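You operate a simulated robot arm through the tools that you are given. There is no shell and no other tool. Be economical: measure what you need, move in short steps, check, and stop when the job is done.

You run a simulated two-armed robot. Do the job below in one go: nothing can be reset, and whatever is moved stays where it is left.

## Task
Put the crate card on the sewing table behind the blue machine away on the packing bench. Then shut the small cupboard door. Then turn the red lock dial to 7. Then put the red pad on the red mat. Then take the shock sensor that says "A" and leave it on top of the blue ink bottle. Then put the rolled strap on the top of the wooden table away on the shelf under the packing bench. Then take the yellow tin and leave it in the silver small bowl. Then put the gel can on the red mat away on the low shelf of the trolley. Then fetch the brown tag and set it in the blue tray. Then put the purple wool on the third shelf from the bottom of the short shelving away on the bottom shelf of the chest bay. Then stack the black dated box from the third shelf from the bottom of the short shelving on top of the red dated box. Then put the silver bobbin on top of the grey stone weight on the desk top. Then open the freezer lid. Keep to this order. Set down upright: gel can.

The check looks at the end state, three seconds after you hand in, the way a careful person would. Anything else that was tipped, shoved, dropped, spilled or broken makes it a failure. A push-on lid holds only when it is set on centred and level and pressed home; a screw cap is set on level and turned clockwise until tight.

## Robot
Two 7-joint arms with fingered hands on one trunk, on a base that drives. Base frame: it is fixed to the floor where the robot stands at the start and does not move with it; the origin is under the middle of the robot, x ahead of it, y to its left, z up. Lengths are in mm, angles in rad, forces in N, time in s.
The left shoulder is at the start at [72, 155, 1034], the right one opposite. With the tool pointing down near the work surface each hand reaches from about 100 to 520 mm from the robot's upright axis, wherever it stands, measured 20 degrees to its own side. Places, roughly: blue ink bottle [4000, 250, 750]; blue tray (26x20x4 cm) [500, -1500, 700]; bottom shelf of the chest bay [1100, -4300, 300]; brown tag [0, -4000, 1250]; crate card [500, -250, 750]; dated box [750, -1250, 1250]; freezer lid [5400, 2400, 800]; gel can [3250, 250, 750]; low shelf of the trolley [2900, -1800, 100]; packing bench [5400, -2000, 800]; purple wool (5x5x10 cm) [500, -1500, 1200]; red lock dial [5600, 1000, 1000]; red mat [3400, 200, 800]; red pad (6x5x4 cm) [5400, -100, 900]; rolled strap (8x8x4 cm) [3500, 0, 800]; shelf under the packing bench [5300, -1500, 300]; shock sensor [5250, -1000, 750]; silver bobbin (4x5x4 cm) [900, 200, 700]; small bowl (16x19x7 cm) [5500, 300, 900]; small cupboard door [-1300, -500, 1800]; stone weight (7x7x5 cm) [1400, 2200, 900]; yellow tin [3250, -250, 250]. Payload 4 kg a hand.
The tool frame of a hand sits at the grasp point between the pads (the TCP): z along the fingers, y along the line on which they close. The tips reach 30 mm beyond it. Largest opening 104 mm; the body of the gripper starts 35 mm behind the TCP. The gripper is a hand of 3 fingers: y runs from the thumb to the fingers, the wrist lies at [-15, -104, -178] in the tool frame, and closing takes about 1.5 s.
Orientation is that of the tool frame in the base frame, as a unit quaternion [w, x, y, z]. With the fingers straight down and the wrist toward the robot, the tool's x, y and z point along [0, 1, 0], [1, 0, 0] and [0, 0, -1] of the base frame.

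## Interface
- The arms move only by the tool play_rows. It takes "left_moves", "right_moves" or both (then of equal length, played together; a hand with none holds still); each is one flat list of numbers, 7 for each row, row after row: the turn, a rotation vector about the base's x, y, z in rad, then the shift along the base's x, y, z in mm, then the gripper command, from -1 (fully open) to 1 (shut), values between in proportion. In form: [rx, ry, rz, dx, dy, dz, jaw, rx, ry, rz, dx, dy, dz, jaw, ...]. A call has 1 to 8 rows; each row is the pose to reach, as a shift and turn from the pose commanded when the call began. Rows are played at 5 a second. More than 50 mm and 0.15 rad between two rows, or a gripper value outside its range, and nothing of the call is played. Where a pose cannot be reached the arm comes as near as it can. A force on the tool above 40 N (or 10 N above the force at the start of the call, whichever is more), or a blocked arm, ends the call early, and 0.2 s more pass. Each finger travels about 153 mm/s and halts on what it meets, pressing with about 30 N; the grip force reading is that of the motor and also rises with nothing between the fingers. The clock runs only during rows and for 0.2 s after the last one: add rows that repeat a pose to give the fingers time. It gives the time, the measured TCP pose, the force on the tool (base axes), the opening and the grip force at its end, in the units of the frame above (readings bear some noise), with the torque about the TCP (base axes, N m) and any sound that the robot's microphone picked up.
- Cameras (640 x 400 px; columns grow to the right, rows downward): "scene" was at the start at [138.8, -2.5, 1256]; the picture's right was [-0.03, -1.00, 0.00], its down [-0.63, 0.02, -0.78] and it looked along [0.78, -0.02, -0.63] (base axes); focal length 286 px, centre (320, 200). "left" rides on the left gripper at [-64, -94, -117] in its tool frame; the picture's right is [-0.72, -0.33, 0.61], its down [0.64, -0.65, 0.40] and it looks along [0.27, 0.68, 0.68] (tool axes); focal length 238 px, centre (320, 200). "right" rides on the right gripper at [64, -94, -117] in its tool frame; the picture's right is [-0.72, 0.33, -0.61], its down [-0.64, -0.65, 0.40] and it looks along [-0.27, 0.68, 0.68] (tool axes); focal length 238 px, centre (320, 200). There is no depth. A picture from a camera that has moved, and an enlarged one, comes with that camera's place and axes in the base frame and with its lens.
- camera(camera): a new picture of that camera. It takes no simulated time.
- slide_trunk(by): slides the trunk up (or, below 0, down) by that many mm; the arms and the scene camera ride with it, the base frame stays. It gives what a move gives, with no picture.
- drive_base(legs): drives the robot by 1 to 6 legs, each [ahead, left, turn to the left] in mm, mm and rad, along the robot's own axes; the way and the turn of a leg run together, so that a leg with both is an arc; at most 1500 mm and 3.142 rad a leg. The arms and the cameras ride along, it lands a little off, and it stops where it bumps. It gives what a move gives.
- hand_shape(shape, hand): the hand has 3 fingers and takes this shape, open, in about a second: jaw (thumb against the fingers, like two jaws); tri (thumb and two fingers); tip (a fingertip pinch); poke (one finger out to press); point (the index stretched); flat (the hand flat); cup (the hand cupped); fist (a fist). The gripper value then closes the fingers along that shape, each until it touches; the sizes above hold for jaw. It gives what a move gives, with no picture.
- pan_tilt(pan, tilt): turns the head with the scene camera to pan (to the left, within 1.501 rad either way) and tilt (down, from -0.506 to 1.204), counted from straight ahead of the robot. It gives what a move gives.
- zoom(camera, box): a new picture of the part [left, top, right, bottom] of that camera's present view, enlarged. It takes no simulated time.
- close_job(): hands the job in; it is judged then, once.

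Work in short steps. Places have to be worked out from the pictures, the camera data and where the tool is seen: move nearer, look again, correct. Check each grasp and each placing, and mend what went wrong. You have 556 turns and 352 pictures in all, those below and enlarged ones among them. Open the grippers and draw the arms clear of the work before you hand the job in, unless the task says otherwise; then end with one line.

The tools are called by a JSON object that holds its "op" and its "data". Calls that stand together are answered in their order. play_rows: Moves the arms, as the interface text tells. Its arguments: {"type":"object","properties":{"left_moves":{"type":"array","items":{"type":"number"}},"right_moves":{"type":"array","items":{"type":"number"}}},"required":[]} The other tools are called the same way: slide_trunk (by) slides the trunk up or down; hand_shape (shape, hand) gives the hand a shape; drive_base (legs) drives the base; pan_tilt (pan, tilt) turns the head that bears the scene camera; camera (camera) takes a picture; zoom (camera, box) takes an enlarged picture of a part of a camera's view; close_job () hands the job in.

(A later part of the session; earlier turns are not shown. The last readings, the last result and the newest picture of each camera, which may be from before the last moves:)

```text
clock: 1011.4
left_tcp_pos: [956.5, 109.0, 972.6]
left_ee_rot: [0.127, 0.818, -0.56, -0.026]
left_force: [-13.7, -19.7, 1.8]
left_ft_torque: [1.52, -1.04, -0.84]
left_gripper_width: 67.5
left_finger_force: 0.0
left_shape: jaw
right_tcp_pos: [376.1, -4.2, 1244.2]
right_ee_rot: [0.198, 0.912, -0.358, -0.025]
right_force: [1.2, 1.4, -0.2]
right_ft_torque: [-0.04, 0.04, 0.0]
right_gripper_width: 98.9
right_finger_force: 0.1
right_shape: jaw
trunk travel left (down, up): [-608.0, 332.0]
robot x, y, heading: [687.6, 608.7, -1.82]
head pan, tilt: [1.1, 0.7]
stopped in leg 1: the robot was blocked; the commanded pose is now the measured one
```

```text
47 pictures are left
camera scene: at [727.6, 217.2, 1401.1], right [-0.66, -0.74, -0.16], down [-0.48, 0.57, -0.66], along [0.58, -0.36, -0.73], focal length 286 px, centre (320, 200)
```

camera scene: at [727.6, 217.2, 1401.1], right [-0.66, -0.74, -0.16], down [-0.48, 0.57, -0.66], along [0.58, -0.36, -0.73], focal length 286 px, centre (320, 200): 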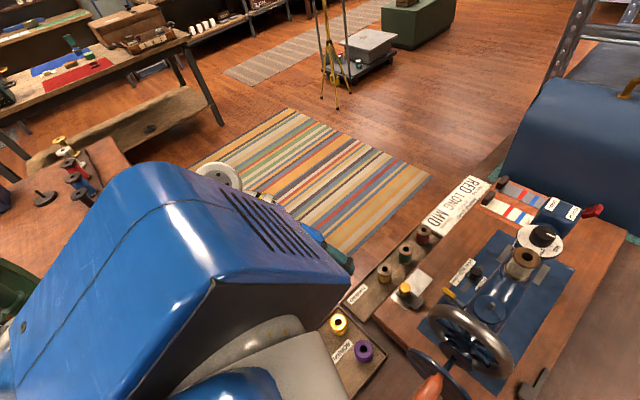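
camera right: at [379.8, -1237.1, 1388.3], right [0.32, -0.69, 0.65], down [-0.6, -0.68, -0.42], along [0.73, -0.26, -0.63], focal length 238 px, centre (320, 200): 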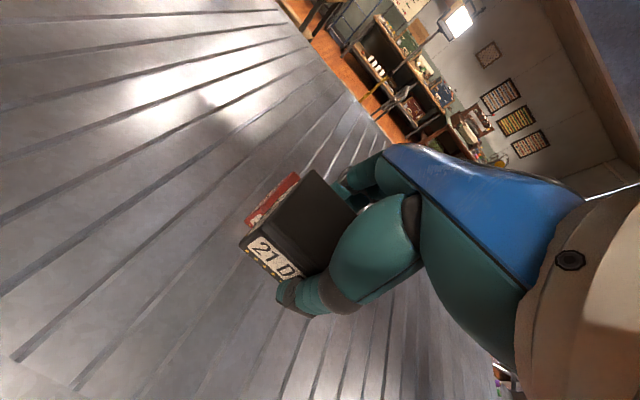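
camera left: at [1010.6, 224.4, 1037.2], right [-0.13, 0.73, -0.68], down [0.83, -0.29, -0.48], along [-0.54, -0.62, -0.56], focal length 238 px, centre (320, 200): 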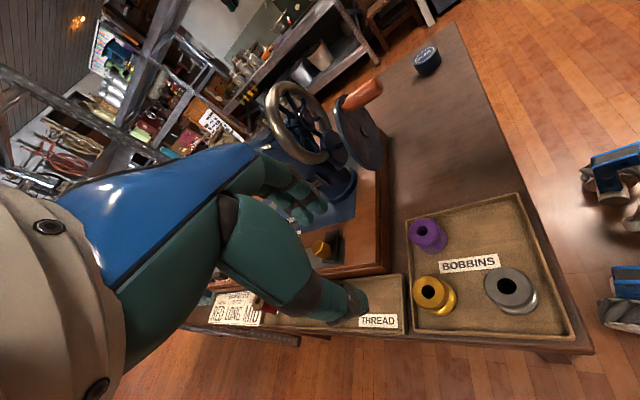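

The robot is tilted, so the left arm must be jammed against something. Release it by raising the left hand.

{"op": "play_rows", "data": {"left_moves": [0, 0, 0, -10, 10, 25, -0.3, 0, 0, 0, -20, 20, 50, -0.3, 0, 0, 0, -30, 30, 80, -0.3, 0, 0, 0, -40, 40, 110, -0.3, 0, 0, 0, -50, 50, 140, -0.3]}}

{"op": "camera", "data": {"camera": "left"}}

```text
clock: 1011.8
left_tcp_pos: [977.7, 159.1, 1007.0]
left_ee_rot: [0.044, 0.826, -0.562, -0.035]
left_force: [0.3, 0.4, 0.5]
left_ft_torque: [0.01, 0.01, -0.04]
left_gripper_width: 67.7
left_finger_force: 0.1
left_shape: jaw
left hand out of reach, approached as far as the arm can: row 1
right_tcp_pos: [333.4, 20.1, 1334.6]
right_ee_rot: [0.29, 0.84, -0.455, 0.062]
right_force: [1.1, -2.3, 1.7]
right_ft_torque: [0.18, 0.03, -0.06]
right_gripper_width: 98.8
right_finger_force: 0.0
right_shape: jaw
trunk travel left (down, up): [-608.0, 332.0]
robot x, y, heading: [707.8, 577.9, -1.846]
head pan, tilt: [1.1, 0.7]
stopped in row 1 (left hand): the arm was blocked; the commanded pose is now the measured one
```

```text
46 pictures are left
camera left: at [1053.2, 257.1, 1113.5], right [-0.03, 0.77, -0.64], down [0.8, -0.37, -0.48], along [-0.61, -0.52, -0.6], focal length 238 px, centre (320, 200)
```

left: 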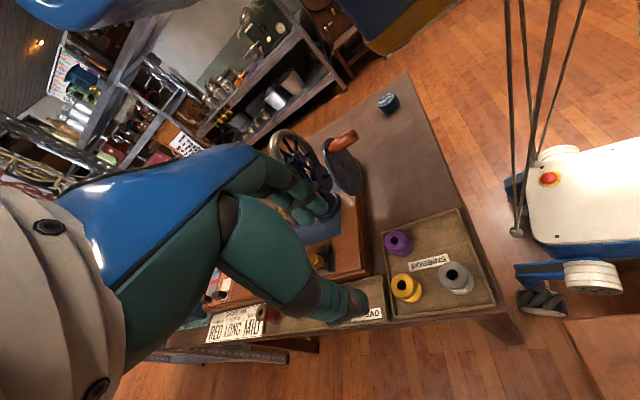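

{"op": "pan_tilt", "data": {"pan": 1.5, "tilt": 0.6}}

{"op": "camera", "data": {"camera": "scene"}}

```text
clock: 1012.6
left_tcp_pos: [824.7, 72.5, 988.1]
left_ee_rot: [0.162, 0.737, -0.656, -0.017]
left_force: [-3.5, -4.9, 0.3]
left_ft_torque: [0.4, -0.3, -0.11]
left_gripper_width: 67.6
left_finger_force: 0.0
left_shape: jaw
right_tcp_pos: [246.3, 147.6, 1303.8]
right_ee_rot: [0.291, 0.844, -0.45, -0.021]
right_force: [-3.1, -1.5, 0.3]
right_ft_torque: [0.12, -0.15, 0.08]
right_gripper_width: 98.7
right_finger_force: 0.1
right_shape: jaw
trunk travel left (down, up): [-608.0, 332.0]
robot x, y, heading: [615.5, 437.8, -2.095]
head pan, tilt: [1.499, 0.6]
```

```text
45 pictures are left
camera scene: at [632.4, 319.5, 1419.7], right [-0.57, -0.82, -0.03], down [-0.45, 0.34, -0.83], along [0.69, -0.46, -0.56], focal length 286 px, centre (320, 200)
```

scene: 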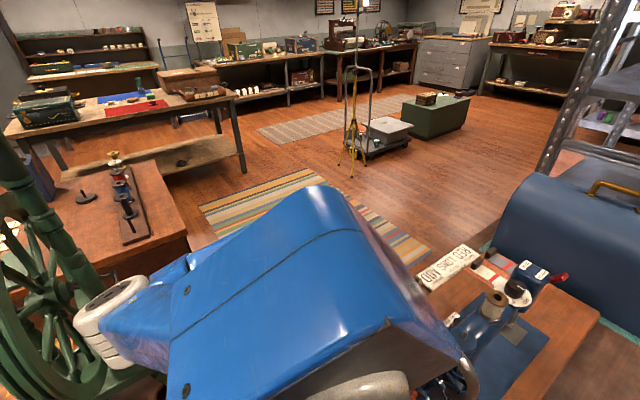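

The left elbow was against the spinning wheel; it has slipped free and the wheel still stands. Raise the trunk and strafe right away from both stool and table.

{"op": "slide_trunk", "data": {"by": 250}}

{"op": "drive_base", "data": {"legs": [[0, -250, 0]]}}

{"op": "pan_tilt", "data": {"pan": 0.9, "tilt": 0.8}}

{"op": "camera", "data": {"camera": "scene"}}

```text
clock: 1013.1
left_tcp_pos: [1021.5, 162.2, 1022.1]
left_ee_rot: [0.123, 0.714, -0.686, -0.071]
left_force: [8.6, -1.6, -2.9]
left_ft_torque: [0.12, 0.65, 0.0]
left_gripper_width: 67.6
left_finger_force: 0.0
left_shape: jaw
right_tcp_pos: [444.8, 241.3, 1404.2]
right_ee_rot: [0.373, 0.76, -0.524, 0.089]
right_force: [2.6, 1.5, 1.1]
right_ft_torque: [0.01, 0.06, -0.18]
right_gripper_width: 99.0
right_finger_force: 0.0
right_shape: jaw
trunk travel left (down, up): [-617.0, 323.0]
robot x, y, heading: [830.4, 561.4, -2.205]
head pan, tilt: [1.499, 0.6]
stopped: the arm was blocked; the commanded pose is now the measured one
```

```text
clock: 1013.9
left_tcp_pos: [1049.6, 189.6, 1013.9]
left_ee_rot: [-0.22, -0.658, 0.715, 0.087]
left_force: [1.0, 0.0, -0.1]
left_ft_torque: [0.0, 0.06, 0.01]
left_gripper_width: 67.5
left_finger_force: 0.1
left_shape: jaw
right_tcp_pos: [546.0, 305.2, 1449.1]
right_ee_rot: [0.463, 0.739, -0.445, 0.205]
right_force: [0.8, -3.3, 0.7]
right_ft_torque: [0.09, 0.01, -0.09]
right_gripper_width: 98.9
right_finger_force: 0.1
right_shape: jaw
trunk travel left (down, up): [-617.0, 323.0]
robot x, y, heading: [809.6, 519.3, -2.256]
head pan, tilt: [1.499, 0.6]
stopped in leg 1: the robot was blocked; the commanded pose is now the measured one
```

```text
clock: 1014.9
left_tcp_pos: [1037.4, 188.4, 1019.2]
left_ee_rot: [-0.218, -0.645, 0.728, 0.082]
left_force: [0.1, -0.5, 0.9]
left_ft_torque: [-0.02, 0.03, 0.01]
left_gripper_width: 67.8
left_finger_force: 0.0
left_shape: jaw
right_tcp_pos: [538.7, 323.0, 1460.9]
right_ee_rot: [0.492, 0.722, -0.442, 0.202]
right_force: [1.0, 0.1, 0.2]
right_ft_torque: [0.03, 0.03, -0.02]
right_gripper_width: 99.0
right_finger_force: 0.1
right_shape: jaw
trunk travel left (down, up): [-617.0, 323.0]
robot x, y, heading: [809.3, 520.7, -2.259]
head pan, tilt: [0.901, 0.799]
```

```text
44 pictures are left
camera scene: at [768.5, 251.7, 1404.5], right [-0.98, -0.21, -0.04], down [-0.14, 0.77, -0.62], along [0.16, -0.6, -0.79], focal length 286 px, centre (320, 200)
```

scene: 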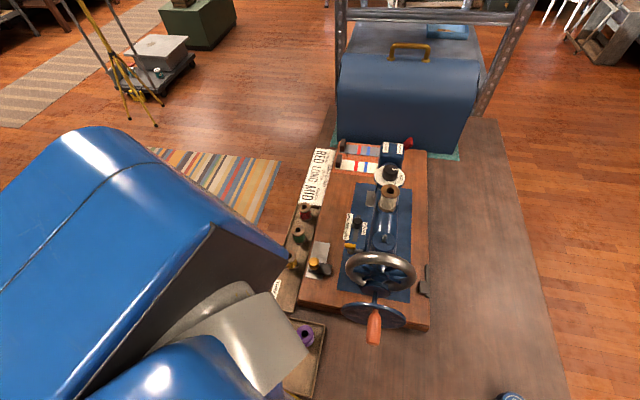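

{"op": "pan_tilt", "data": {"pan": 1.5, "tilt": 0.9}}

{"op": "camera", "data": {"camera": "scene"}}

{"op": "camera", "data": {"camera": "right"}}

```text
clock: 1015.9
left_tcp_pos: [1033.5, 189.1, 1020.9]
left_ee_rot: [-0.217, -0.639, 0.733, 0.079]
left_force: [-0.2, -0.9, -0.1]
left_ft_torque: [0.01, -0.01, 0.01]
left_gripper_width: 67.6
left_finger_force: 0.2
left_shape: jaw
right_tcp_pos: [532.9, 332.9, 1462.5]
right_ee_rot: [0.497, 0.716, -0.446, 0.203]
right_force: [0.3, -0.1, 0.2]
right_ft_torque: [-0.03, 0.04, 0.02]
right_gripper_width: 99.1
right_finger_force: 0.1
right_shape: jaw
trunk travel left (down, up): [-617.0, 323.0]
robot x, y, heading: [815.2, 521.4, -2.261]
head pan, tilt: [1.499, 0.901]
```

```text
43 pictures are left
camera scene: at [802.5, 282.1, 1400.6], right [-0.69, -0.72, -0.1], down [-0.55, 0.61, -0.57], along [0.47, -0.34, -0.81], focal length 286 px, centre (320, 200)
```

scene: 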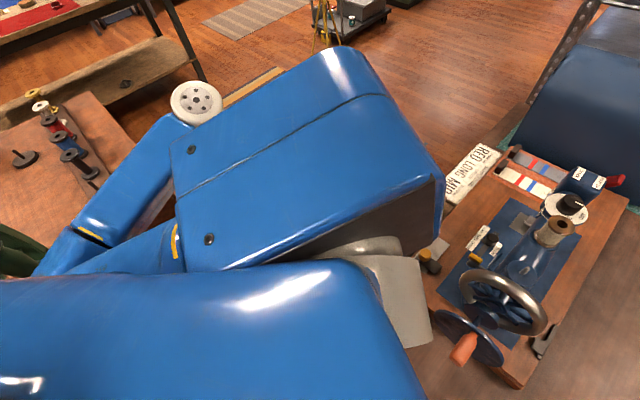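

```text
42 pictures are left
camera right: at [664.1, 417.9, 1508.6], right [-0.55, 0.83, -0.1], down [0.15, -0.01, -0.99], along [-0.82, -0.56, -0.12], focal length 238 px, centre (320, 200)
```

right: 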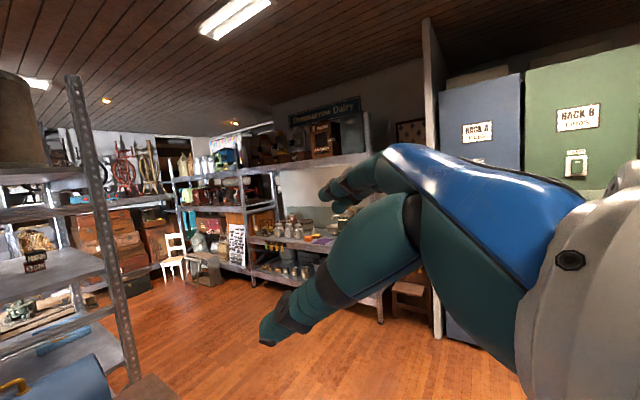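

Try moving straight west (−x) by 100 mm to disengage.

{"op": "drive_base", "data": {"legs": [[64, -77, 0]]}}

```text
clock: 1016.6
left_tcp_pos: [1062.4, 205.1, 1024.7]
left_ee_rot: [-0.301, -0.573, 0.762, 0.014]
left_force: [-0.4, 0.0, 0.6]
left_ft_torque: [0.04, -0.04, 0.01]
left_gripper_width: 67.6
left_finger_force: 0.0
left_shape: jaw
right_tcp_pos: [604.8, 441.9, 1468.8]
right_ee_rot: [0.523, 0.72, -0.373, 0.262]
right_force: [0.3, 1.3, -0.8]
right_ft_torque: [-0.02, 0.0, 0.06]
right_gripper_width: 99.1
right_finger_force: 0.1
right_shape: jaw
trunk travel left (down, up): [-617.0, 323.0]
robot x, y, heading: [806.1, 495.6, -2.301]
head pan, tilt: [1.499, 0.901]
stopped in leg 1: the robot was blocked; the commanded pose is now the measured one
```

Still jammed. Swing the left hand up and in front of the body to pull the elbow away from the wheel.

{"op": "play_rows", "data": {"left_moves": [0, 0, 0, -15, 0, 40, -0.3, 0, 0, 0, -45, -5, 75, -0.3, 0, 0, 0, -90, -15, 90, -0.3, 0, 0, 0, -135, -25, 95, -0.3, 0, 0, 0, -180, -35, 100, -0.3, 0, 0, 0, -225, -45, 100, -0.3, 0, 0, 0, -270, -55, 100, -0.3, 0, 0, 0, -315, -65, 100, -0.3]}}

```text
clock: 1016.9
left_tcp_pos: [1065.1, 201.9, 1044.9]
left_ee_rot: [-0.325, -0.572, 0.753, -0.014]
left_force: [-1.3, 0.0, 0.6]
left_ft_torque: [0.03, -0.13, 0.01]
left_gripper_width: 67.6
left_finger_force: 0.1
left_shape: jaw
left hand out of reach, approached as far as the arm can: row 1
right_tcp_pos: [626.9, 474.0, 1458.8]
right_ee_rot: [0.5, 0.739, -0.356, 0.279]
right_force: [0.3, 0.4, -0.1]
right_ft_torque: [-0.03, 0.02, 0.05]
right_gripper_width: 98.9
right_finger_force: 0.1
right_shape: jaw
trunk travel left (down, up): [-617.0, 323.0]
robot x, y, heading: [804.3, 484.8, -2.316]
head pan, tilt: [1.499, 0.901]
stopped in row 1 (right hand): the arm was blocked; the commanded pose is now the measured one
```

It reports the right arm as blocked. Move the right hand out in front in small steps.

{"op": "play_rows", "data": {"right_moves": [0, 0, 0, -20, -18, -15, -0.9, 0, 0, 0, -40, -36, -30, -0.9, 0, 0, 0, -60, -54, -50, -0.9, 0, 0, 0, -80, -72, -75, -0.9, 0, 0, 0, -100, -90, -105, -0.9, 0, 0, 0, -120, -108, -135, -0.9]}}

{"op": "pan_tilt", "data": {"pan": -0.6, "tilt": 0.9}}

{"op": "camera", "data": {"camera": "scene"}}

```text
clock: 1017.3
left_tcp_pos: [1076.5, 199.6, 1046.0]
left_ee_rot: [-0.347, -0.571, 0.742, -0.043]
left_force: [-0.7, 0.2, 0.1]
left_ft_torque: [0.03, -0.1, -0.02]
left_gripper_width: 67.6
left_finger_force: 0.2
left_shape: jaw
right_tcp_pos: [633.9, 499.3, 1448.0]
right_ee_rot: [0.507, 0.737, -0.347, 0.282]
right_force: [-0.2, 0.8, -0.2]
right_ft_torque: [-0.04, 0.04, 0.03]
right_gripper_width: 98.7
right_finger_force: 0.0
right_shape: jaw
trunk travel left (down, up): [-617.0, 323.0]
robot x, y, heading: [803.4, 474.7, -2.324]
head pan, tilt: [1.499, 0.901]
stopped in row 1 (right hand): the arm was blocked; the commanded pose is now the measured one
```

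```text
clock: 1019.3
left_tcp_pos: [1073.1, 201.5, 1045.8]
left_ee_rot: [-0.34, -0.576, 0.742, -0.035]
left_force: [-0.5, 0.5, 0.8]
left_ft_torque: [0.01, 0.0, 0.0]
left_gripper_width: 67.6
left_finger_force: 0.1
left_shape: jaw
right_tcp_pos: [630.1, 490.1, 1449.3]
right_ee_rot: [0.514, 0.733, -0.348, 0.278]
right_force: [1.1, 0.0, -0.5]
right_ft_torque: [0.03, -0.02, -0.02]
right_gripper_width: 98.9
right_finger_force: 0.0
right_shape: jaw
trunk travel left (down, up): [-617.0, 323.0]
robot x, y, heading: [801.0, 473.8, -2.328]
head pan, tilt: [-0.6, 0.901]
```

```text
41 pictures are left
camera scene: at [662.3, 334.3, 1399.2], right [-0.22, 0.97, 0.06], down [0.78, 0.21, -0.59], along [-0.59, -0.08, -0.8], focal length 286 px, centre (320, 200)
```

scene: 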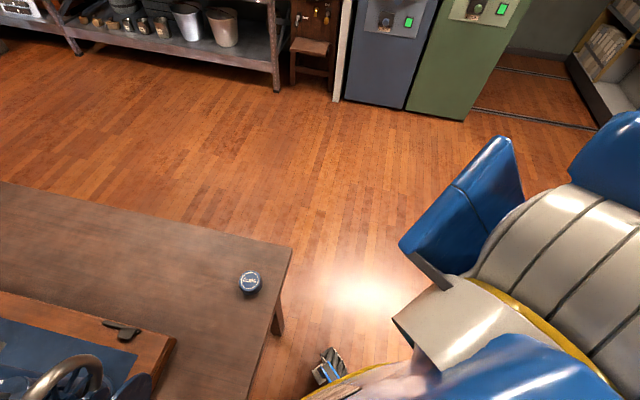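

The right arm is folded against my own body. Try moving it outward to the right and slightly up.

{"op": "play_rows", "data": {"right_moves": [0, 0, 0, -20, 15, 10, -0.9, 0, 0, 0, -40, 30, 15, -0.9, 0, 0, 0, -65, 40, 15, -0.9, 0, 0, 0, -95, 45, 10, -0.9, 0, 0, 0, -125, 45, 0, -0.9, 0, 0, 0, -155, 40, -10, -0.9]}}

```text
clock: 1019.6
left_tcp_pos: [1088.5, 201.5, 1046.6]
left_ee_rot: [-0.358, -0.579, 0.73, -0.056]
left_force: [0.0, -0.2, 0.5]
left_ft_torque: [0.02, -0.03, 0.01]
left_gripper_width: 67.4
left_finger_force: 0.0
left_shape: jaw
right_tcp_pos: [640.2, 517.9, 1452.8]
right_ee_rot: [0.518, 0.74, -0.322, 0.285]
right_force: [-1.4, 0.5, 0.9]
right_ft_torque: [0.03, 0.01, 0.02]
right_gripper_width: 99.0
right_finger_force: 0.0
right_shape: jaw
trunk travel left (down, up): [-617.0, 323.0]
robot x, y, heading: [795.7, 472.1, -2.313]
head pan, tilt: [-0.6, 0.901]
stopped in row 1 (right hand): the arm was blocked; the commanded pose is now the measured one
```

Rotate the base clockwise (right) to swing the left arm away from the spinning wheel.

{"op": "drive_base", "data": {"legs": [[0, 0, -0.4]]}}

{"op": "drive_base", "data": {"legs": [[0, 0, -0.4]]}}

```text
clock: 1021.2
left_tcp_pos: [1019.1, 170.6, 1038.5]
left_ee_rot: [-0.376, -0.451, 0.809, 0.02]
left_force: [-0.1, 0.7, 1.1]
left_ft_torque: [-0.02, -0.01, -0.01]
left_gripper_width: 67.5
left_finger_force: 0.0
left_shape: jaw
right_tcp_pos: [690.5, 605.3, 1455.8]
right_ee_rot: [0.557, 0.661, -0.47, 0.177]
right_force: [14.8, 52.7, 1.1]
right_ft_torque: [-1.26, 0.5, -3.25]
right_gripper_width: 101.1
right_finger_force: 0.0
right_shape: jaw
trunk travel left (down, up): [-617.0, 323.0]
robot x, y, heading: [782.7, 494.7, -2.656]
head pan, tilt: [-0.6, 0.901]
stopped in leg 1: the robot was blocked; the commanded pose is now the measured one
```

```text
clock: 1021.8
left_tcp_pos: [1026.8, 155.3, 1031.1]
left_ee_rot: [-0.379, -0.453, 0.807, 0.027]
left_force: [-0.1, 0.6, -0.2]
left_ft_torque: [0.0, 0.01, 0.01]
left_gripper_width: 67.6
left_finger_force: 0.0
left_shape: jaw
right_tcp_pos: [697.3, 586.9, 1459.1]
right_ee_rot: [0.55, 0.663, -0.478, 0.174]
right_force: [-1.1, 73.4, -17.2]
right_ft_torque: [-1.92, -1.18, -5.2]
right_gripper_width: 101.5
right_finger_force: 0.0
right_shape: jaw
trunk travel left (down, up): [-617.0, 323.0]
robot x, y, heading: [782.8, 495.9, -2.658]
head pan, tilt: [-0.6, 0.901]
stopped in leg 1: the robot was blocked; the commanded pose is now the measured one
```

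The right hand is folded against my own shoulder. Unfold it straight forward (−0.89,−0.46 direction).

{"op": "play_rows", "data": {"right_moves": [0, 0, 0, -30, -8, 10, -0.9, 0, 0, 0, -65, -22, 15, -0.9, 0, 0, 0, -105, -40, 15, -0.9, 0, 0, 0, -145, -58, 10, -0.9, 0, 0, 0, -185, -78, 0, -0.9, 0, 0, 0, -225, -98, -15, -0.9, 0, 0, 0, -260, -118, -35, -0.9]}}

{"op": "play_rows", "data": {"left_moves": [0, 0, 0, -20, -5, 25, -0.3, 0, 0, 0, -60, -15, 35, -0.3, 0, 0, 0, -105, -25, 35, -0.3, 0, 0, 0, -150, -35, 35, -0.3, 0, 0, 0, -195, -45, 35, -0.3, 0, 0, 0, -235, -50, 35, -0.3]}}

```text
clock: 1022.3
left_tcp_pos: [1024.1, 153.1, 1028.9]
left_ee_rot: [-0.376, -0.454, 0.807, 0.029]
left_force: [0.1, -0.6, 0.5]
left_ft_torque: [0.03, 0.02, -0.01]
left_gripper_width: 67.5
left_finger_force: 0.0
left_shape: jaw
right_tcp_pos: [664.3, 572.3, 1470.5]
right_ee_rot: [0.555, 0.673, -0.457, 0.177]
right_force: [46.4, 82.2, -16.1]
right_ft_torque: [1.69, -1.03, 2.05]
right_gripper_width: 101.9
right_finger_force: 0.0
right_shape: jaw
trunk travel left (down, up): [-617.0, 323.0]
robot x, y, heading: [782.2, 500.8, -2.65]
head pan, tilt: [-0.6, 0.901]
stopped in row 2 (right hand): the force on the tool passed its limit at 99 N (the readings are from after the stop); the commanded pose is now the measured one
```

```text
clock: 1023.7
left_tcp_pos: [822.6, 106.7, 1066.8]
left_ee_rot: [-0.378, -0.454, 0.806, 0.028]
left_force: [0.6, -0.1, 0.2]
left_ft_torque: [0.01, 0.02, -0.01]
left_gripper_width: 67.3
left_finger_force: 0.2
left_shape: jaw
left hand out of reach, approached as far as the arm can: row 6
right_tcp_pos: [666.8, 572.5, 1470.0]
right_ee_rot: [0.556, 0.673, -0.456, 0.175]
right_force: [55.7, 72.7, -20.8]
right_ft_torque: [1.66, -0.83, 2.32]
right_gripper_width: 102.4
right_finger_force: 0.1
right_shape: jaw
trunk travel left (down, up): [-617.0, 323.0]
robot x, y, heading: [777.8, 499.3, -2.655]
head pan, tilt: [-0.6, 0.901]
```

The left arm is free now. The right fingers poke into my own neck; pull that hand straight outward to the right.

{"op": "play_rows", "data": {"right_moves": [0, 0, 0, 0, 25, 0, 0.5, 0, 0, 0, -10, 60, 5, 0.5, 0, 0, 0, -25, 100, 5, 0.5, 0, 0, 0, -45, 140, 5, 0.5, 0, 0, 0, -70, 175, 5, 0.5]}}

```text
clock: 1025.1
left_tcp_pos: [823.6, 108.4, 1066.3]
left_ee_rot: [-0.378, -0.454, 0.806, 0.03]
left_force: [-0.3, -0.6, -0.3]
left_ft_torque: [-0.02, 0.0, 0.03]
left_gripper_width: 67.5
left_finger_force: 0.0
left_shape: jaw
right_tcp_pos: [651.7, 769.8, 1472.4]
right_ee_rot: [0.635, 0.689, -0.323, 0.134]
right_force: [0.5, 0.6, 0.1]
right_ft_torque: [-0.02, 0.01, -0.02]
right_gripper_width: 26.2
right_finger_force: 0.1
right_shape: jaw
trunk travel left (down, up): [-617.0, 323.0]
robot x, y, heading: [783.0, 499.0, -2.657]
head pan, tilt: [-0.6, 0.901]
stopped in row 5 (right hand): the arm was blocked; the commanded pose is now the measured one
```

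Right hand is free. Swing it forward in an arc.

{"op": "play_rows", "data": {"right_moves": [0, 0, 0, -40, -15, -5, 0.5, 0, 0, 0, -80, -32, -12, 0.5, 0, 0, 0, -120, -50, -25, 0.5, 0, 0, 0, -160, -70, -40, 0.5, 0, 0, 0, -200, -92, -55, 0.5, 0, 0, 0, -240, -115, -70, 0.5, 0, 0, 0, -280, -138, -85, 0.5, 0, 0, 0, -310, -155, -100, 0.5]}}

{"op": "drive_base", "data": {"legs": [[0, 0, 0.3]]}}

{"op": "pan_tilt", "data": {"pan": 0.9, "tilt": 0.8}}

{"op": "camera", "data": {"camera": "scene"}}

```text
clock: 1027.1
left_tcp_pos: [824.2, 106.0, 1066.0]
left_ee_rot: [-0.377, -0.453, 0.807, 0.03]
left_force: [-0.5, -0.2, 0.1]
left_ft_torque: [0.02, -0.01, 0.0]
left_gripper_width: 67.5
left_finger_force: 0.1
left_shape: jaw
right_tcp_pos: [464.6, 632.3, 1506.4]
right_ee_rot: [0.763, 0.641, -0.065, 0.053]
right_force: [-0.3, -0.6, 0.2]
right_ft_torque: [0.0, 0.0, 0.0]
right_gripper_width: 25.8
right_finger_force: 0.1
right_shape: jaw
right hand out of reach, approached as far as the arm can: row 5, 6, 7, 8
trunk travel left (down, up): [-617.0, 323.0]
robot x, y, heading: [780.2, 504.1, -2.654]
head pan, tilt: [-0.6, 0.901]
stopped in row 8 (right hand): the arm was blocked; the commanded pose is now the measured one
```

```text
clock: 1028.5
left_tcp_pos: [938.1, 134.8, 1064.9]
left_ee_rot: [-0.378, -0.568, 0.73, -0.025]
left_force: [-0.6, 0.4, 0.3]
left_ft_torque: [-0.02, -0.01, -0.02]
left_gripper_width: 67.6
left_finger_force: 0.0
left_shape: jaw
right_tcp_pos: [442.0, 533.9, 1505.8]
right_ee_rot: [0.746, 0.644, 0.031, 0.165]
right_force: [0.2, 0.1, 0.2]
right_ft_torque: [0.0, 0.02, -0.01]
right_gripper_width: 25.9
right_finger_force: 0.2
right_shape: jaw
trunk travel left (down, up): [-617.0, 323.0]
robot x, y, heading: [782.6, 498.1, -2.359]
head pan, tilt: [-0.6, 0.901]
```

```text
clock: 1030.1
left_tcp_pos: [938.3, 134.0, 1066.0]
left_ee_rot: [-0.378, -0.569, 0.73, -0.026]
left_force: [0.4, -0.7, 0.1]
left_ft_torque: [-0.03, 0.0, 0.0]
left_gripper_width: 67.5
left_finger_force: 0.1
left_shape: jaw
right_tcp_pos: [441.9, 533.7, 1504.8]
right_ee_rot: [0.747, 0.644, 0.03, 0.165]
right_force: [0.1, -0.1, 0.4]
right_ft_torque: [-0.02, 0.04, -0.01]
right_gripper_width: 25.8
right_finger_force: 0.0
right_shape: jaw
trunk travel left (down, up): [-617.0, 323.0]
robot x, y, heading: [782.4, 501.0, -2.362]
head pan, tilt: [0.901, 0.799]
```

```text
40 pictures are left
camera scene: at [755.4, 384.0, 1412.5], right [-0.99, -0.11, 0.0], down [-0.08, 0.71, -0.7], along [0.08, -0.69, -0.72], focal length 286 px, centre (320, 200)
```

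scene: 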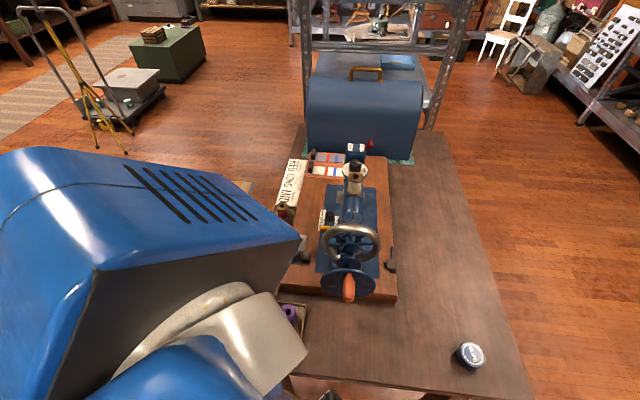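

Freed and level. Plan: approach from the west facing +x using the right hand, far from the spinning wheel. Move west 330 mm, then turn left to heading 0.

{"op": "drive_base", "data": {"legs": [[232, -230, 0]]}}

{"op": "drive_base", "data": {"legs": [[0, 0, 1.2], [0, 0, 1.16]]}}

```text
clock: 1032.3
left_tcp_pos: [681.0, 113.7, 1064.4]
left_ee_rot: [-0.378, -0.596, 0.707, -0.035]
left_force: [3.7, 4.1, 1.5]
left_ft_torque: [-0.15, 0.13, 0.17]
left_gripper_width: 67.5
left_finger_force: 0.1
left_shape: jaw
right_tcp_pos: [160.4, 472.4, 1510.6]
right_ee_rot: [0.738, 0.646, 0.056, 0.189]
right_force: [-0.9, -3.7, -0.6]
right_ft_torque: [-0.21, 0.1, 0.23]
right_gripper_width: 26.2
right_finger_force: 0.0
right_shape: jaw
trunk travel left (down, up): [-617.0, 323.0]
robot x, y, heading: [491.4, 472.4, -2.283]
head pan, tilt: [0.901, 0.799]
```

```text
clock: 1035.5
left_tcp_pos: [831.1, 446.6, 1059.9]
left_ee_rot: [0.307, 0.873, -0.309, 0.22]
left_force: [-0.6, 0.3, -0.1]
left_ft_torque: [0.02, -0.01, -0.02]
left_gripper_width: 67.5
left_finger_force: 0.1
left_shape: jaw
right_tcp_pos: [265.7, 162.6, 1503.6]
right_ee_rot: [0.536, 0.53, 0.377, 0.538]
right_force: [-1.1, -0.3, 0.0]
right_ft_torque: [0.02, 0.02, -0.02]
right_gripper_width: 25.6
right_finger_force: 0.1
right_shape: jaw
trunk travel left (down, up): [-617.0, 323.0]
robot x, y, heading: [425.7, 456.7, -1.222]
head pan, tilt: [0.901, 0.799]
stopped in leg 1: the robot was blocked; the commanded pose is now the measured one
```

Blocked mid-turn (table leg probably). Move north 200 mm, then finish the turn.

{"op": "drive_base", "data": {"legs": [[-190, 60, 0]]}}

{"op": "drive_base", "data": {"legs": [[0, 0, 1.22]]}}

{"op": "pan_tilt", "data": {"pan": -0.4, "tilt": 0.8}}

{"op": "camera", "data": {"camera": "scene"}}

```text
clock: 1037.1
left_tcp_pos: [822.4, 644.6, 1061.3]
left_ee_rot: [0.306, 0.873, -0.309, 0.22]
left_force: [0.4, -0.3, -0.4]
left_ft_torque: [0.01, 0.01, 0.01]
left_gripper_width: 67.7
left_finger_force: 0.1
left_shape: jaw
right_tcp_pos: [255.6, 362.6, 1502.6]
right_ee_rot: [0.536, 0.53, 0.377, 0.538]
right_force: [0.8, -0.9, 0.3]
right_ft_torque: [0.0, 0.01, -0.01]
right_gripper_width: 26.4
right_finger_force: 0.2
right_shape: jaw
trunk travel left (down, up): [-617.0, 323.0]
robot x, y, heading: [416.6, 653.4, -1.222]
head pan, tilt: [0.901, 0.799]
```

```text
clock: 1040.6
left_tcp_pos: [558.0, 1036.5, 1061.5]
left_ee_rot: [0.123, 0.89, 0.254, 0.358]
left_force: [0.2, 0.3, 0.0]
left_ft_torque: [0.02, 0.02, 0.0]
left_gripper_width: 67.5
left_finger_force: 0.1
left_shape: jaw
right_tcp_pos: [637.3, 410.5, 1504.5]
right_ee_rot: [0.125, 0.212, 0.614, 0.75]
right_force: [-0.3, 0.4, -0.7]
right_ft_torque: [-0.01, -0.03, 0.0]
right_gripper_width: 26.2
right_finger_force: 0.1
right_shape: jaw
trunk travel left (down, up): [-617.0, 323.0]
robot x, y, heading: [415.7, 653.9, 0.019]
head pan, tilt: [0.901, 0.799]
```

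```text
clock: 1042.1
left_tcp_pos: [557.5, 1036.7, 1061.3]
left_ee_rot: [0.122, 0.89, 0.254, 0.357]
left_force: [1.0, 0.1, 0.5]
left_ft_torque: [0.01, 0.01, -0.01]
left_gripper_width: 67.3
left_finger_force: 0.2
left_shape: jaw
right_tcp_pos: [639.3, 409.6, 1504.6]
right_ee_rot: [0.125, 0.211, 0.615, 0.749]
right_force: [-0.6, -0.1, 0.4]
right_ft_torque: [-0.02, 0.01, 0.0]
right_gripper_width: 25.7
right_finger_force: 0.0
right_shape: jaw
trunk travel left (down, up): [-617.0, 323.0]
robot x, y, heading: [415.6, 657.8, 0.014]
head pan, tilt: [-0.4, 0.799]
```

```text
39 pictures are left
camera scene: at [540.1, 626.3, 1412.4], right [-0.38, -0.93, 0.0], down [-0.66, 0.27, -0.7], along [0.65, -0.26, -0.72], focal length 286 px, centre (320, 200)
```

scene: 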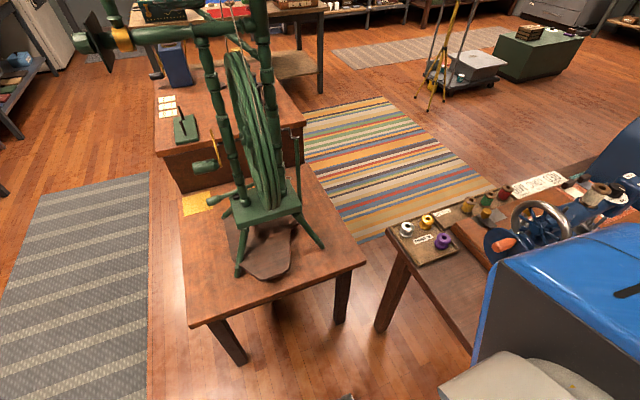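

Everything is intact. Reorient the right hand to vertical (≈1.9 rad about (-0.54,0.76,-0.35)) while lowering it.

{"op": "play_rows", "data": {"right_moves": [-0.0734, 0.1031, -0.0476, 10, 0, -15, 0, -0.1469, 0.2063, -0.0951, 20, 0, -30, 0, -0.2203, 0.3094, -0.1427, 30, 0, -45, 0, -0.2937, 0.4126, -0.1903, 40, 0, -60, 0, -0.3671, 0.5157, -0.2379, 50, 0, -75, 0, -0.4406, 0.6189, -0.2854, 60, 0, -90, 0, -0.514, 0.722, -0.333, 70, 0, -105, 0]}}

{"op": "play_rows", "data": {"right_moves": [-0.0734, 0.1031, -0.0476, 10, 0, -15, 0, -0.1469, 0.2063, -0.0951, 20, 0, -30, 0, -0.2203, 0.3094, -0.1427, 30, 0, -45, 0, -0.2937, 0.4126, -0.1903, 40, 0, -60, 0, -0.3671, 0.5157, -0.2379, 50, 0, -75, 0, -0.4406, 0.6189, -0.2854, 60, 0, -90, 0, -0.514, 0.722, -0.333, 70, 0, -105, 0]}}

```text
clock: 1043.7
left_tcp_pos: [558.9, 1037.3, 1061.9]
left_ee_rot: [0.122, 0.89, 0.254, 0.357]
left_force: [0.0, -0.9, 0.1]
left_ft_torque: [-0.03, -0.01, -0.01]
left_gripper_width: 67.5
left_finger_force: 0.0
left_shape: jaw
right_tcp_pos: [708.7, 410.9, 1397.7]
right_ee_rot: [0.07, 0.518, 0.742, 0.42]
right_force: [-0.2, 0.0, -0.2]
right_ft_torque: [0.03, 0.02, -0.02]
right_gripper_width: 51.8
right_finger_force: 0.2
right_shape: jaw
right hand out of reach, approached as far as the arm can: row 1
trunk travel left (down, up): [-617.0, 323.0]
robot x, y, heading: [415.6, 655.8, 0.018]
head pan, tilt: [-0.4, 0.799]
```

```text
clock: 1045.3
left_tcp_pos: [558.9, 1037.3, 1060.5]
left_ee_rot: [0.122, 0.891, 0.254, 0.357]
left_force: [-0.1, 0.0, 0.4]
left_ft_torque: [0.0, 0.0, 0.01]
left_gripper_width: 67.3
left_finger_force: 0.1
left_shape: jaw
right_tcp_pos: [779.1, 412.4, 1292.9]
right_ee_rot: [0.0, 0.709, 0.706, -0.002]
right_force: [0.5, -0.4, 0.6]
right_ft_torque: [0.0, 0.0, 0.02]
right_gripper_width: 51.6
right_finger_force: 0.1
right_shape: jaw
trunk travel left (down, up): [-617.0, 323.0]
robot x, y, heading: [414.2, 658.0, 0.014]
head pan, tilt: [-0.4, 0.799]
```

Right hand is vertical again. Move the base right 185 and ahead 50, and lower the hand over the bobbin.

{"op": "drive_base", "data": {"legs": [[0, -185, -0.014], [50, 0, 0]]}}

{"op": "play_rows", "data": {"right_moves": [0, 0, 0, 12, 0, -45, -0.2, 0, 0, 0, 24, 0, -90, -0.2, 0, 0, 0, 36, 0, -135, -0.2, 0, 0, 0, 48, 0, -180, -0.2, 0, 0, 0, 60, 0, -225, -0.2, 0, 0, 0, 72, 0, -270, -0.2, 0, 0, 0, 84, 0, -315, -0.2, 0, 0, 0, 90, 0, -360, -0.2]}}

{"op": "camera", "data": {"camera": "right"}}

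```text
clock: 1047.3
left_tcp_pos: [609.0, 848.9, 1062.8]
left_ee_rot: [0.126, 0.891, 0.246, 0.36]
left_force: [-0.9, 0.2, 0.1]
left_ft_torque: [0.01, 0.0, -0.02]
left_gripper_width: 67.6
left_finger_force: 0.2
left_shape: jaw
right_tcp_pos: [815.5, 218.7, 1297.8]
right_ee_rot: [0.003, 0.715, 0.699, 0.002]
right_force: [-0.5, 0.5, 0.6]
right_ft_torque: [0.02, -0.07, -0.04]
right_gripper_width: 51.8
right_finger_force: 0.1
right_shape: jaw
trunk travel left (down, up): [-617.0, 323.0]
robot x, y, heading: [460.9, 470.4, -0.011]
head pan, tilt: [-0.4, 0.799]
```

```text
clock: 1049.1
left_tcp_pos: [618.3, 850.2, 1062.1]
left_ee_rot: [0.125, 0.893, 0.246, 0.356]
left_force: [0.0, 0.0, 0.9]
left_ft_torque: [0.02, 0.03, 0.01]
left_gripper_width: 67.4
left_finger_force: 0.1
left_shape: jaw
right_tcp_pos: [915.6, 221.7, 930.9]
right_ee_rot: [0.001, 0.715, 0.7, 0.0]
right_force: [0.6, 0.2, -1.1]
right_ft_torque: [0.02, 0.02, -0.05]
right_gripper_width: 62.1
right_finger_force: 0.1
right_shape: jaw
trunk travel left (down, up): [-617.0, 323.0]
robot x, y, heading: [465.1, 473.0, -0.006]
head pan, tilt: [-0.4, 0.799]
```

```text
38 pictures are left
camera right: at [823.2, 287.7, 1048.5], right [0.31, -0.72, 0.61], down [-0.67, -0.63, -0.4], along [0.68, -0.28, -0.68], focal length 238 px, centre (320, 200)
```

right: 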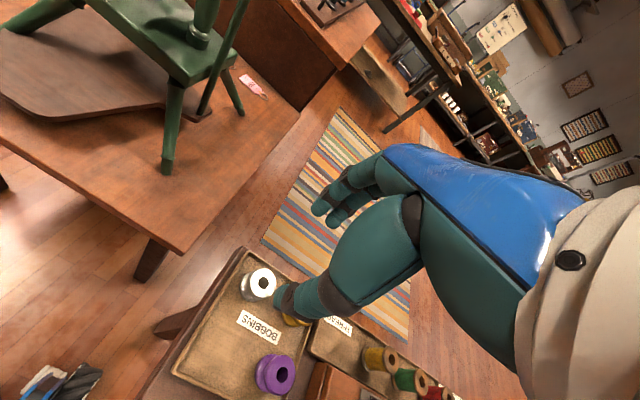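

Bobbin at (929,197). Align and descend.

{"op": "play_rows", "data": {"right_moves": [0, 0, 0, 7, -13, -20, -0.2, 0, 0, 0, 13, -25, -50, -0.2, 0, 0, 0, 13, -25, -90, -0.2, 0, 0, 0, 13, -25, -125, -0.2, 0, 0, 0, 13, -25, -125, -0.2]}}

{"op": "camera", "data": {"camera": "right"}}

```text
clock: 1050.3
left_tcp_pos: [616.8, 850.1, 1059.1]
left_ee_rot: [0.126, 0.893, 0.246, 0.356]
left_force: [0.7, -0.5, 0.7]
left_ft_torque: [-0.01, 0.01, 0.01]
left_gripper_width: 67.2
left_finger_force: 0.1
left_shape: jaw
right_tcp_pos: [922.3, 190.3, 886.7]
right_ee_rot: [0.001, 0.715, 0.699, -0.001]
right_force: [0.0, 1.0, -0.5]
right_ft_torque: [-0.01, 0.01, -0.03]
right_gripper_width: 62.2
right_finger_force: 0.0
right_shape: jaw
right hand out of reach, approached as far as the arm can: row 2, 3, 4, 5
trunk travel left (down, up): [-617.0, 323.0]
robot x, y, heading: [468.6, 471.3, -0.005]
head pan, tilt: [-0.4, 0.799]
```

```text
37 pictures are left
camera right: at [829.8, 255.4, 1005.9], right [0.31, -0.72, 0.61], down [-0.67, -0.63, -0.4], along [0.68, -0.28, -0.68], focal length 238 px, centre (320, 200)
```

right: 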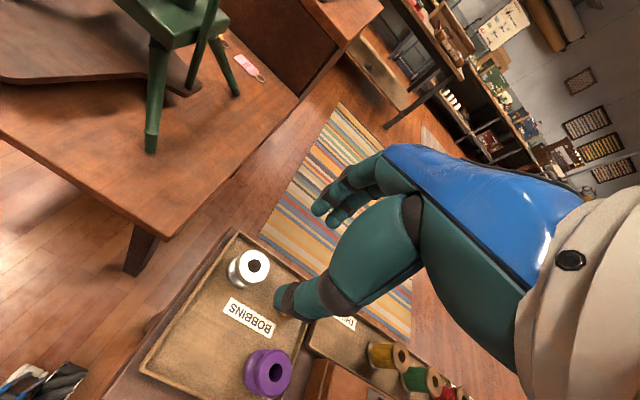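

Lower with the trunk instead (−105), after a small alignment.

{"op": "play_rows", "data": {"right_moves": [0, 0, 0, 4, 6, 0, -0.2, 0, 0, 0, 4, 6, 0, -0.2]}}

{"op": "slide_trunk", "data": {"by": -90}}

{"op": "camera", "data": {"camera": "right"}}

```text
clock: 1050.9
left_tcp_pos: [616.1, 849.8, 1059.6]
left_ee_rot: [0.126, 0.893, 0.246, 0.355]
left_force: [0.0, -0.1, 0.0]
left_ft_torque: [-0.01, -0.01, 0.0]
left_gripper_width: 67.6
left_finger_force: 0.0
left_shape: jaw
right_tcp_pos: [924.3, 192.8, 889.8]
right_ee_rot: [0.002, 0.716, 0.699, -0.001]
right_force: [0.7, -1.4, -0.3]
right_ft_torque: [0.03, -0.02, -0.01]
right_gripper_width: 62.1
right_finger_force: 0.2
right_shape: jaw
trunk travel left (down, up): [-617.0, 323.0]
robot x, y, heading: [467.9, 472.3, -0.008]
head pan, tilt: [-0.4, 0.799]
```

```text
clock: 1052.2
left_tcp_pos: [617.2, 848.9, 971.1]
left_ee_rot: [0.126, 0.893, 0.246, 0.356]
left_force: [0.0, -0.2, 0.8]
left_ft_torque: [0.01, 0.01, -0.01]
left_gripper_width: 67.6
left_finger_force: 0.0
left_shape: jaw
right_tcp_pos: [925.0, 194.1, 801.0]
right_ee_rot: [0.001, 0.715, 0.699, -0.001]
right_force: [0.9, 0.3, 0.4]
right_ft_torque: [-0.03, 0.0, -0.02]
right_gripper_width: 62.1
right_finger_force: 0.1
right_shape: jaw
trunk travel left (down, up): [-527.0, 413.0]
robot x, y, heading: [464.5, 474.5, -0.008]
head pan, tilt: [-0.4, 0.799]
```

```text
36 pictures are left
camera right: at [831.9, 259.1, 918.8], right [0.31, -0.72, 0.62], down [-0.67, -0.63, -0.4], along [0.68, -0.29, -0.68], focal length 238 px, centre (320, 200)
```

right: 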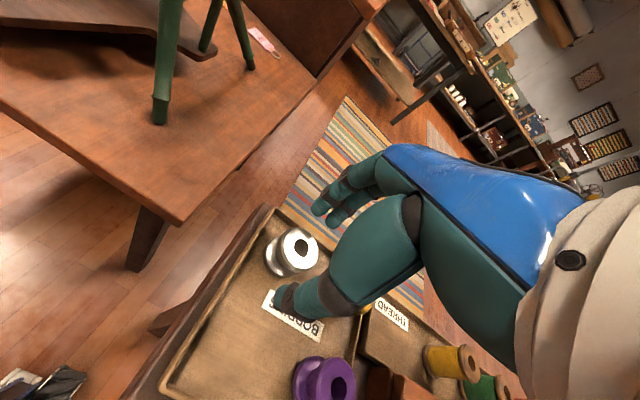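

{"op": "slide_trunk", "data": {"by": -32}}

{"op": "play_rows", "data": {"right_moves": [0, 0, 0, 4, -2, 0, -0.2, 0, 0, 0, 4, -2, 0, 0.3, 0, 0, 0, 4, -2, 0, 1, 0, 0, 0, 4, -2, 0, 1, 0, 0, 0, 4, -2, 0, 1, 0, 0, 0, 4, -2, 0, 1]}}

{"op": "slide_trunk", "data": {"by": 150}}

{"op": "camera", "data": {"camera": "right"}}

```text
clock: 1052.9
left_tcp_pos: [617.4, 850.6, 939.1]
left_ee_rot: [0.127, 0.893, 0.246, 0.356]
left_force: [0.2, -0.8, 0.5]
left_ft_torque: [0.0, -0.02, 0.06]
left_gripper_width: 67.8
left_finger_force: 0.1
left_shape: jaw
right_tcp_pos: [923.8, 193.4, 769.6]
right_ee_rot: [0.001, 0.716, 0.699, -0.002]
right_force: [-0.1, 0.7, -0.8]
right_ft_torque: [0.01, 0.02, 0.01]
right_gripper_width: 62.0
right_finger_force: 0.1
right_shape: jaw
trunk travel left (down, up): [-495.0, 445.0]
robot x, y, heading: [468.8, 475.6, -0.007]
head pan, tilt: [-0.4, 0.799]
```

```text
clock: 1054.3
left_tcp_pos: [617.6, 849.8, 938.7]
left_ee_rot: [0.126, 0.893, 0.246, 0.356]
left_force: [0.0, -0.6, 0.5]
left_ft_torque: [0.0, 0.03, -0.03]
left_gripper_width: 67.6
left_finger_force: 0.0
left_shape: jaw
right_tcp_pos: [927.9, 189.9, 767.7]
right_ee_rot: [-0.001, 0.714, 0.7, -0.001]
right_force: [0.4, -0.4, -0.8]
right_ft_torque: [-0.01, 0.0, -0.01]
right_gripper_width: 26.6
right_finger_force: 30.1
right_shape: jaw
trunk travel left (down, up): [-495.0, 445.0]
robot x, y, heading: [466.6, 474.0, -0.006]
head pan, tilt: [-0.4, 0.799]
```

```text
clock: 1056.1
left_tcp_pos: [616.7, 849.9, 1088.0]
left_ee_rot: [0.126, 0.893, 0.246, 0.355]
left_force: [-0.8, 0.4, -0.2]
left_ft_torque: [0.01, 0.02, 0.0]
left_gripper_width: 67.5
left_finger_force: 0.0
left_shape: jaw
right_tcp_pos: [929.4, 190.2, 918.0]
right_ee_rot: [0.0, 0.715, 0.699, 0.0]
right_force: [-0.9, -1.1, -0.4]
right_ft_torque: [-0.01, -0.01, 0.0]
right_gripper_width: 26.4
right_finger_force: 29.9
right_shape: jaw
trunk travel left (down, up): [-645.0, 295.0]
robot x, y, heading: [467.9, 475.8, -0.001]
head pan, tilt: [-0.4, 0.799]
```

```text
35 pictures are left
camera right: at [835.7, 256.8, 1036.8], right [0.31, -0.72, 0.61], down [-0.67, -0.63, -0.4], along [0.68, -0.28, -0.68], focal length 238 px, centre (320, 200)
```

right: 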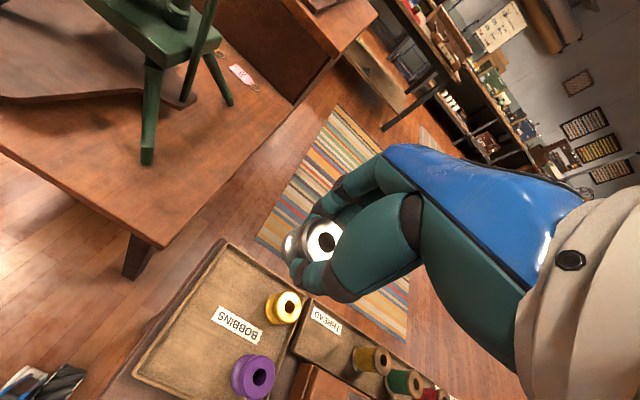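

Bobbin held. Travel to the left bench where the stone weight is (≈(1480,2255)).

{"op": "drive_base", "data": {"legs": [[-100, 0, 0], [0, 950, 0], [0, 0, 1.57], [0, -800, 0]]}}

{"op": "pan_tilt", "data": {"pan": 0, "tilt": 0.7}}

{"op": "camera", "data": {"camera": "scene"}}

```text
clock: 1069.5
left_tcp_pos: [788.6, 1561.7, 1087.7]
left_ee_rot: [-0.163, 0.453, 0.808, 0.34]
left_force: [-0.2, 0.3, 0.1]
left_ft_torque: [0.0, 0.01, 0.0]
left_gripper_width: 67.6
left_finger_force: 0.1
left_shape: jaw
right_tcp_pos: [1446.0, 1878.6, 921.1]
right_ee_rot: [0.003, 0.006, 1.0, 0.0]
right_force: [0.2, 0.6, -0.1]
right_ft_torque: [-0.01, 0.01, 0.0]
right_gripper_width: 26.1
right_finger_force: 29.4
right_shape: jaw
trunk travel left (down, up): [-645.0, 295.0]
robot x, y, heading: [1171.2, 1414.4, 1.574]
head pan, tilt: [-0.4, 0.799]
```

```text
clock: 1070.3
left_tcp_pos: [790.9, 1561.4, 1088.8]
left_ee_rot: [-0.164, 0.453, 0.808, 0.34]
left_force: [0.1, 0.6, 0.3]
left_ft_torque: [0.0, 0.01, 0.04]
left_gripper_width: 67.3
left_finger_force: 0.1
left_shape: jaw
right_tcp_pos: [1446.4, 1879.2, 919.2]
right_ee_rot: [0.001, 0.006, 1.0, 0.0]
right_force: [-0.8, 0.2, -0.4]
right_ft_torque: [0.03, 0.0, 0.0]
right_gripper_width: 26.2
right_finger_force: 29.4
right_shape: jaw
trunk travel left (down, up): [-645.0, 295.0]
robot x, y, heading: [1170.4, 1413.6, 1.576]
head pan, tilt: [0.0, 0.7]
```

```text
34 pictures are left
camera scene: at [1169.5, 1549.9, 1448.6], right [1.0, 0.0, 0.0], down [0.0, -0.64, -0.76], along [0.0, 0.76, -0.64], focal length 286 px, centre (320, 200)
```

scene: 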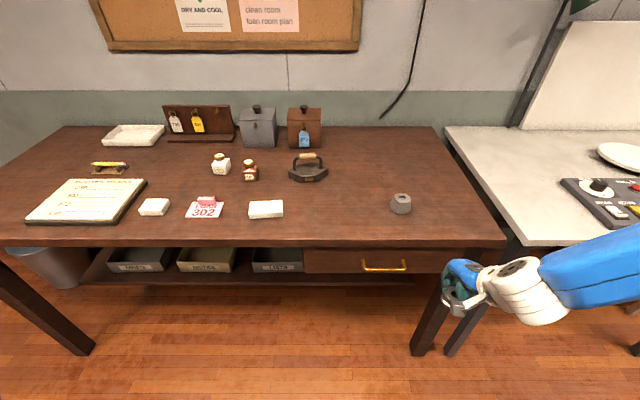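

Stone ≈(1408,2192), top ≈915; desk ≈865. Raise 70 mm, then approach.

{"op": "slide_trunk", "data": {"by": 75}}

{"op": "drive_base", "data": {"legs": [[0, 35, 0], [260, 0, 0]]}}

{"op": "camera", "data": {"camera": "right"}}

{"op": "camera", "data": {"camera": "scene"}}

```text
clock: 1071.5
left_tcp_pos: [791.1, 1561.6, 1163.8]
left_ee_rot: [-0.164, 0.453, 0.807, 0.341]
left_force: [1.0, 0.0, 0.9]
left_ft_torque: [0.0, 0.02, -0.01]
left_gripper_width: 67.6
left_finger_force: 0.1
left_shape: jaw
right_tcp_pos: [1448.8, 1878.5, 993.4]
right_ee_rot: [0.001, 0.007, 1.0, 0.0]
right_force: [0.7, -0.1, -0.2]
right_ft_torque: [0.0, -0.01, -0.01]
right_gripper_width: 26.0
right_finger_force: 30.1
right_shape: jaw
trunk travel left (down, up): [-720.0, 220.0]
robot x, y, heading: [1172.8, 1411.5, 1.576]
head pan, tilt: [0.0, 0.7]
```

```text
clock: 1073.8
left_tcp_pos: [738.7, 1816.0, 1160.6]
left_ee_rot: [-0.163, 0.449, 0.809, 0.342]
left_force: [-0.5, -0.1, -0.1]
left_ft_torque: [0.03, 0.0, -0.02]
left_gripper_width: 67.3
left_finger_force: 0.1
left_shape: jaw
right_tcp_pos: [1393.7, 2139.3, 998.2]
right_ee_rot: [0.004, 0.0, 1.0, 0.002]
right_force: [-0.3, 0.1, -0.6]
right_ft_torque: [-0.01, -0.05, 0.01]
right_gripper_width: 26.0
right_finger_force: 29.9
right_shape: jaw
trunk travel left (down, up): [-720.0, 220.0]
robot x, y, heading: [1133.2, 1675.0, 1.581]
head pan, tilt: [0.0, 0.7]
```

```text
33 pictures are left
camera right: at [1328.8, 2044.9, 1115.3], right [0.71, 0.32, 0.62], down [0.64, -0.65, -0.4], along [0.28, 0.69, -0.67], focal length 238 px, centre (320, 200)
```

right: 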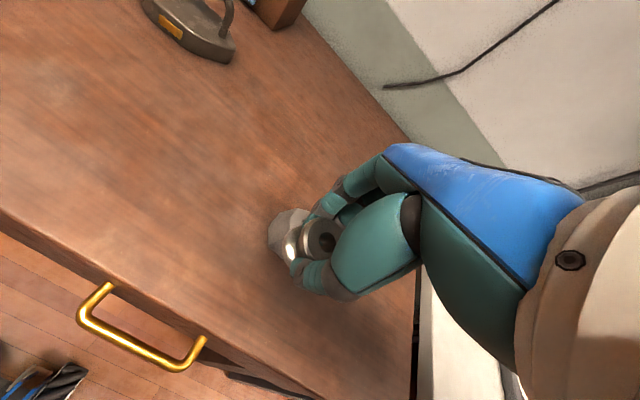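

```text
32 pictures are left
camera scene: at [1115.1, 1806.4, 1524.0], right [1.0, 0.01, 0.01], down [0.02, -0.64, -0.77], along [0.0, 0.77, -0.64], focal length 286 px, centre (320, 200)
```

scene: 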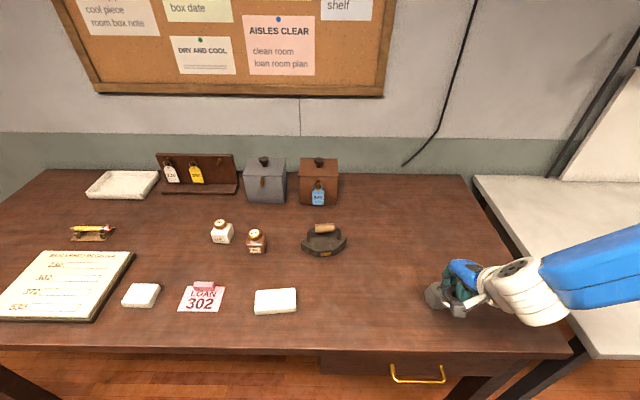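

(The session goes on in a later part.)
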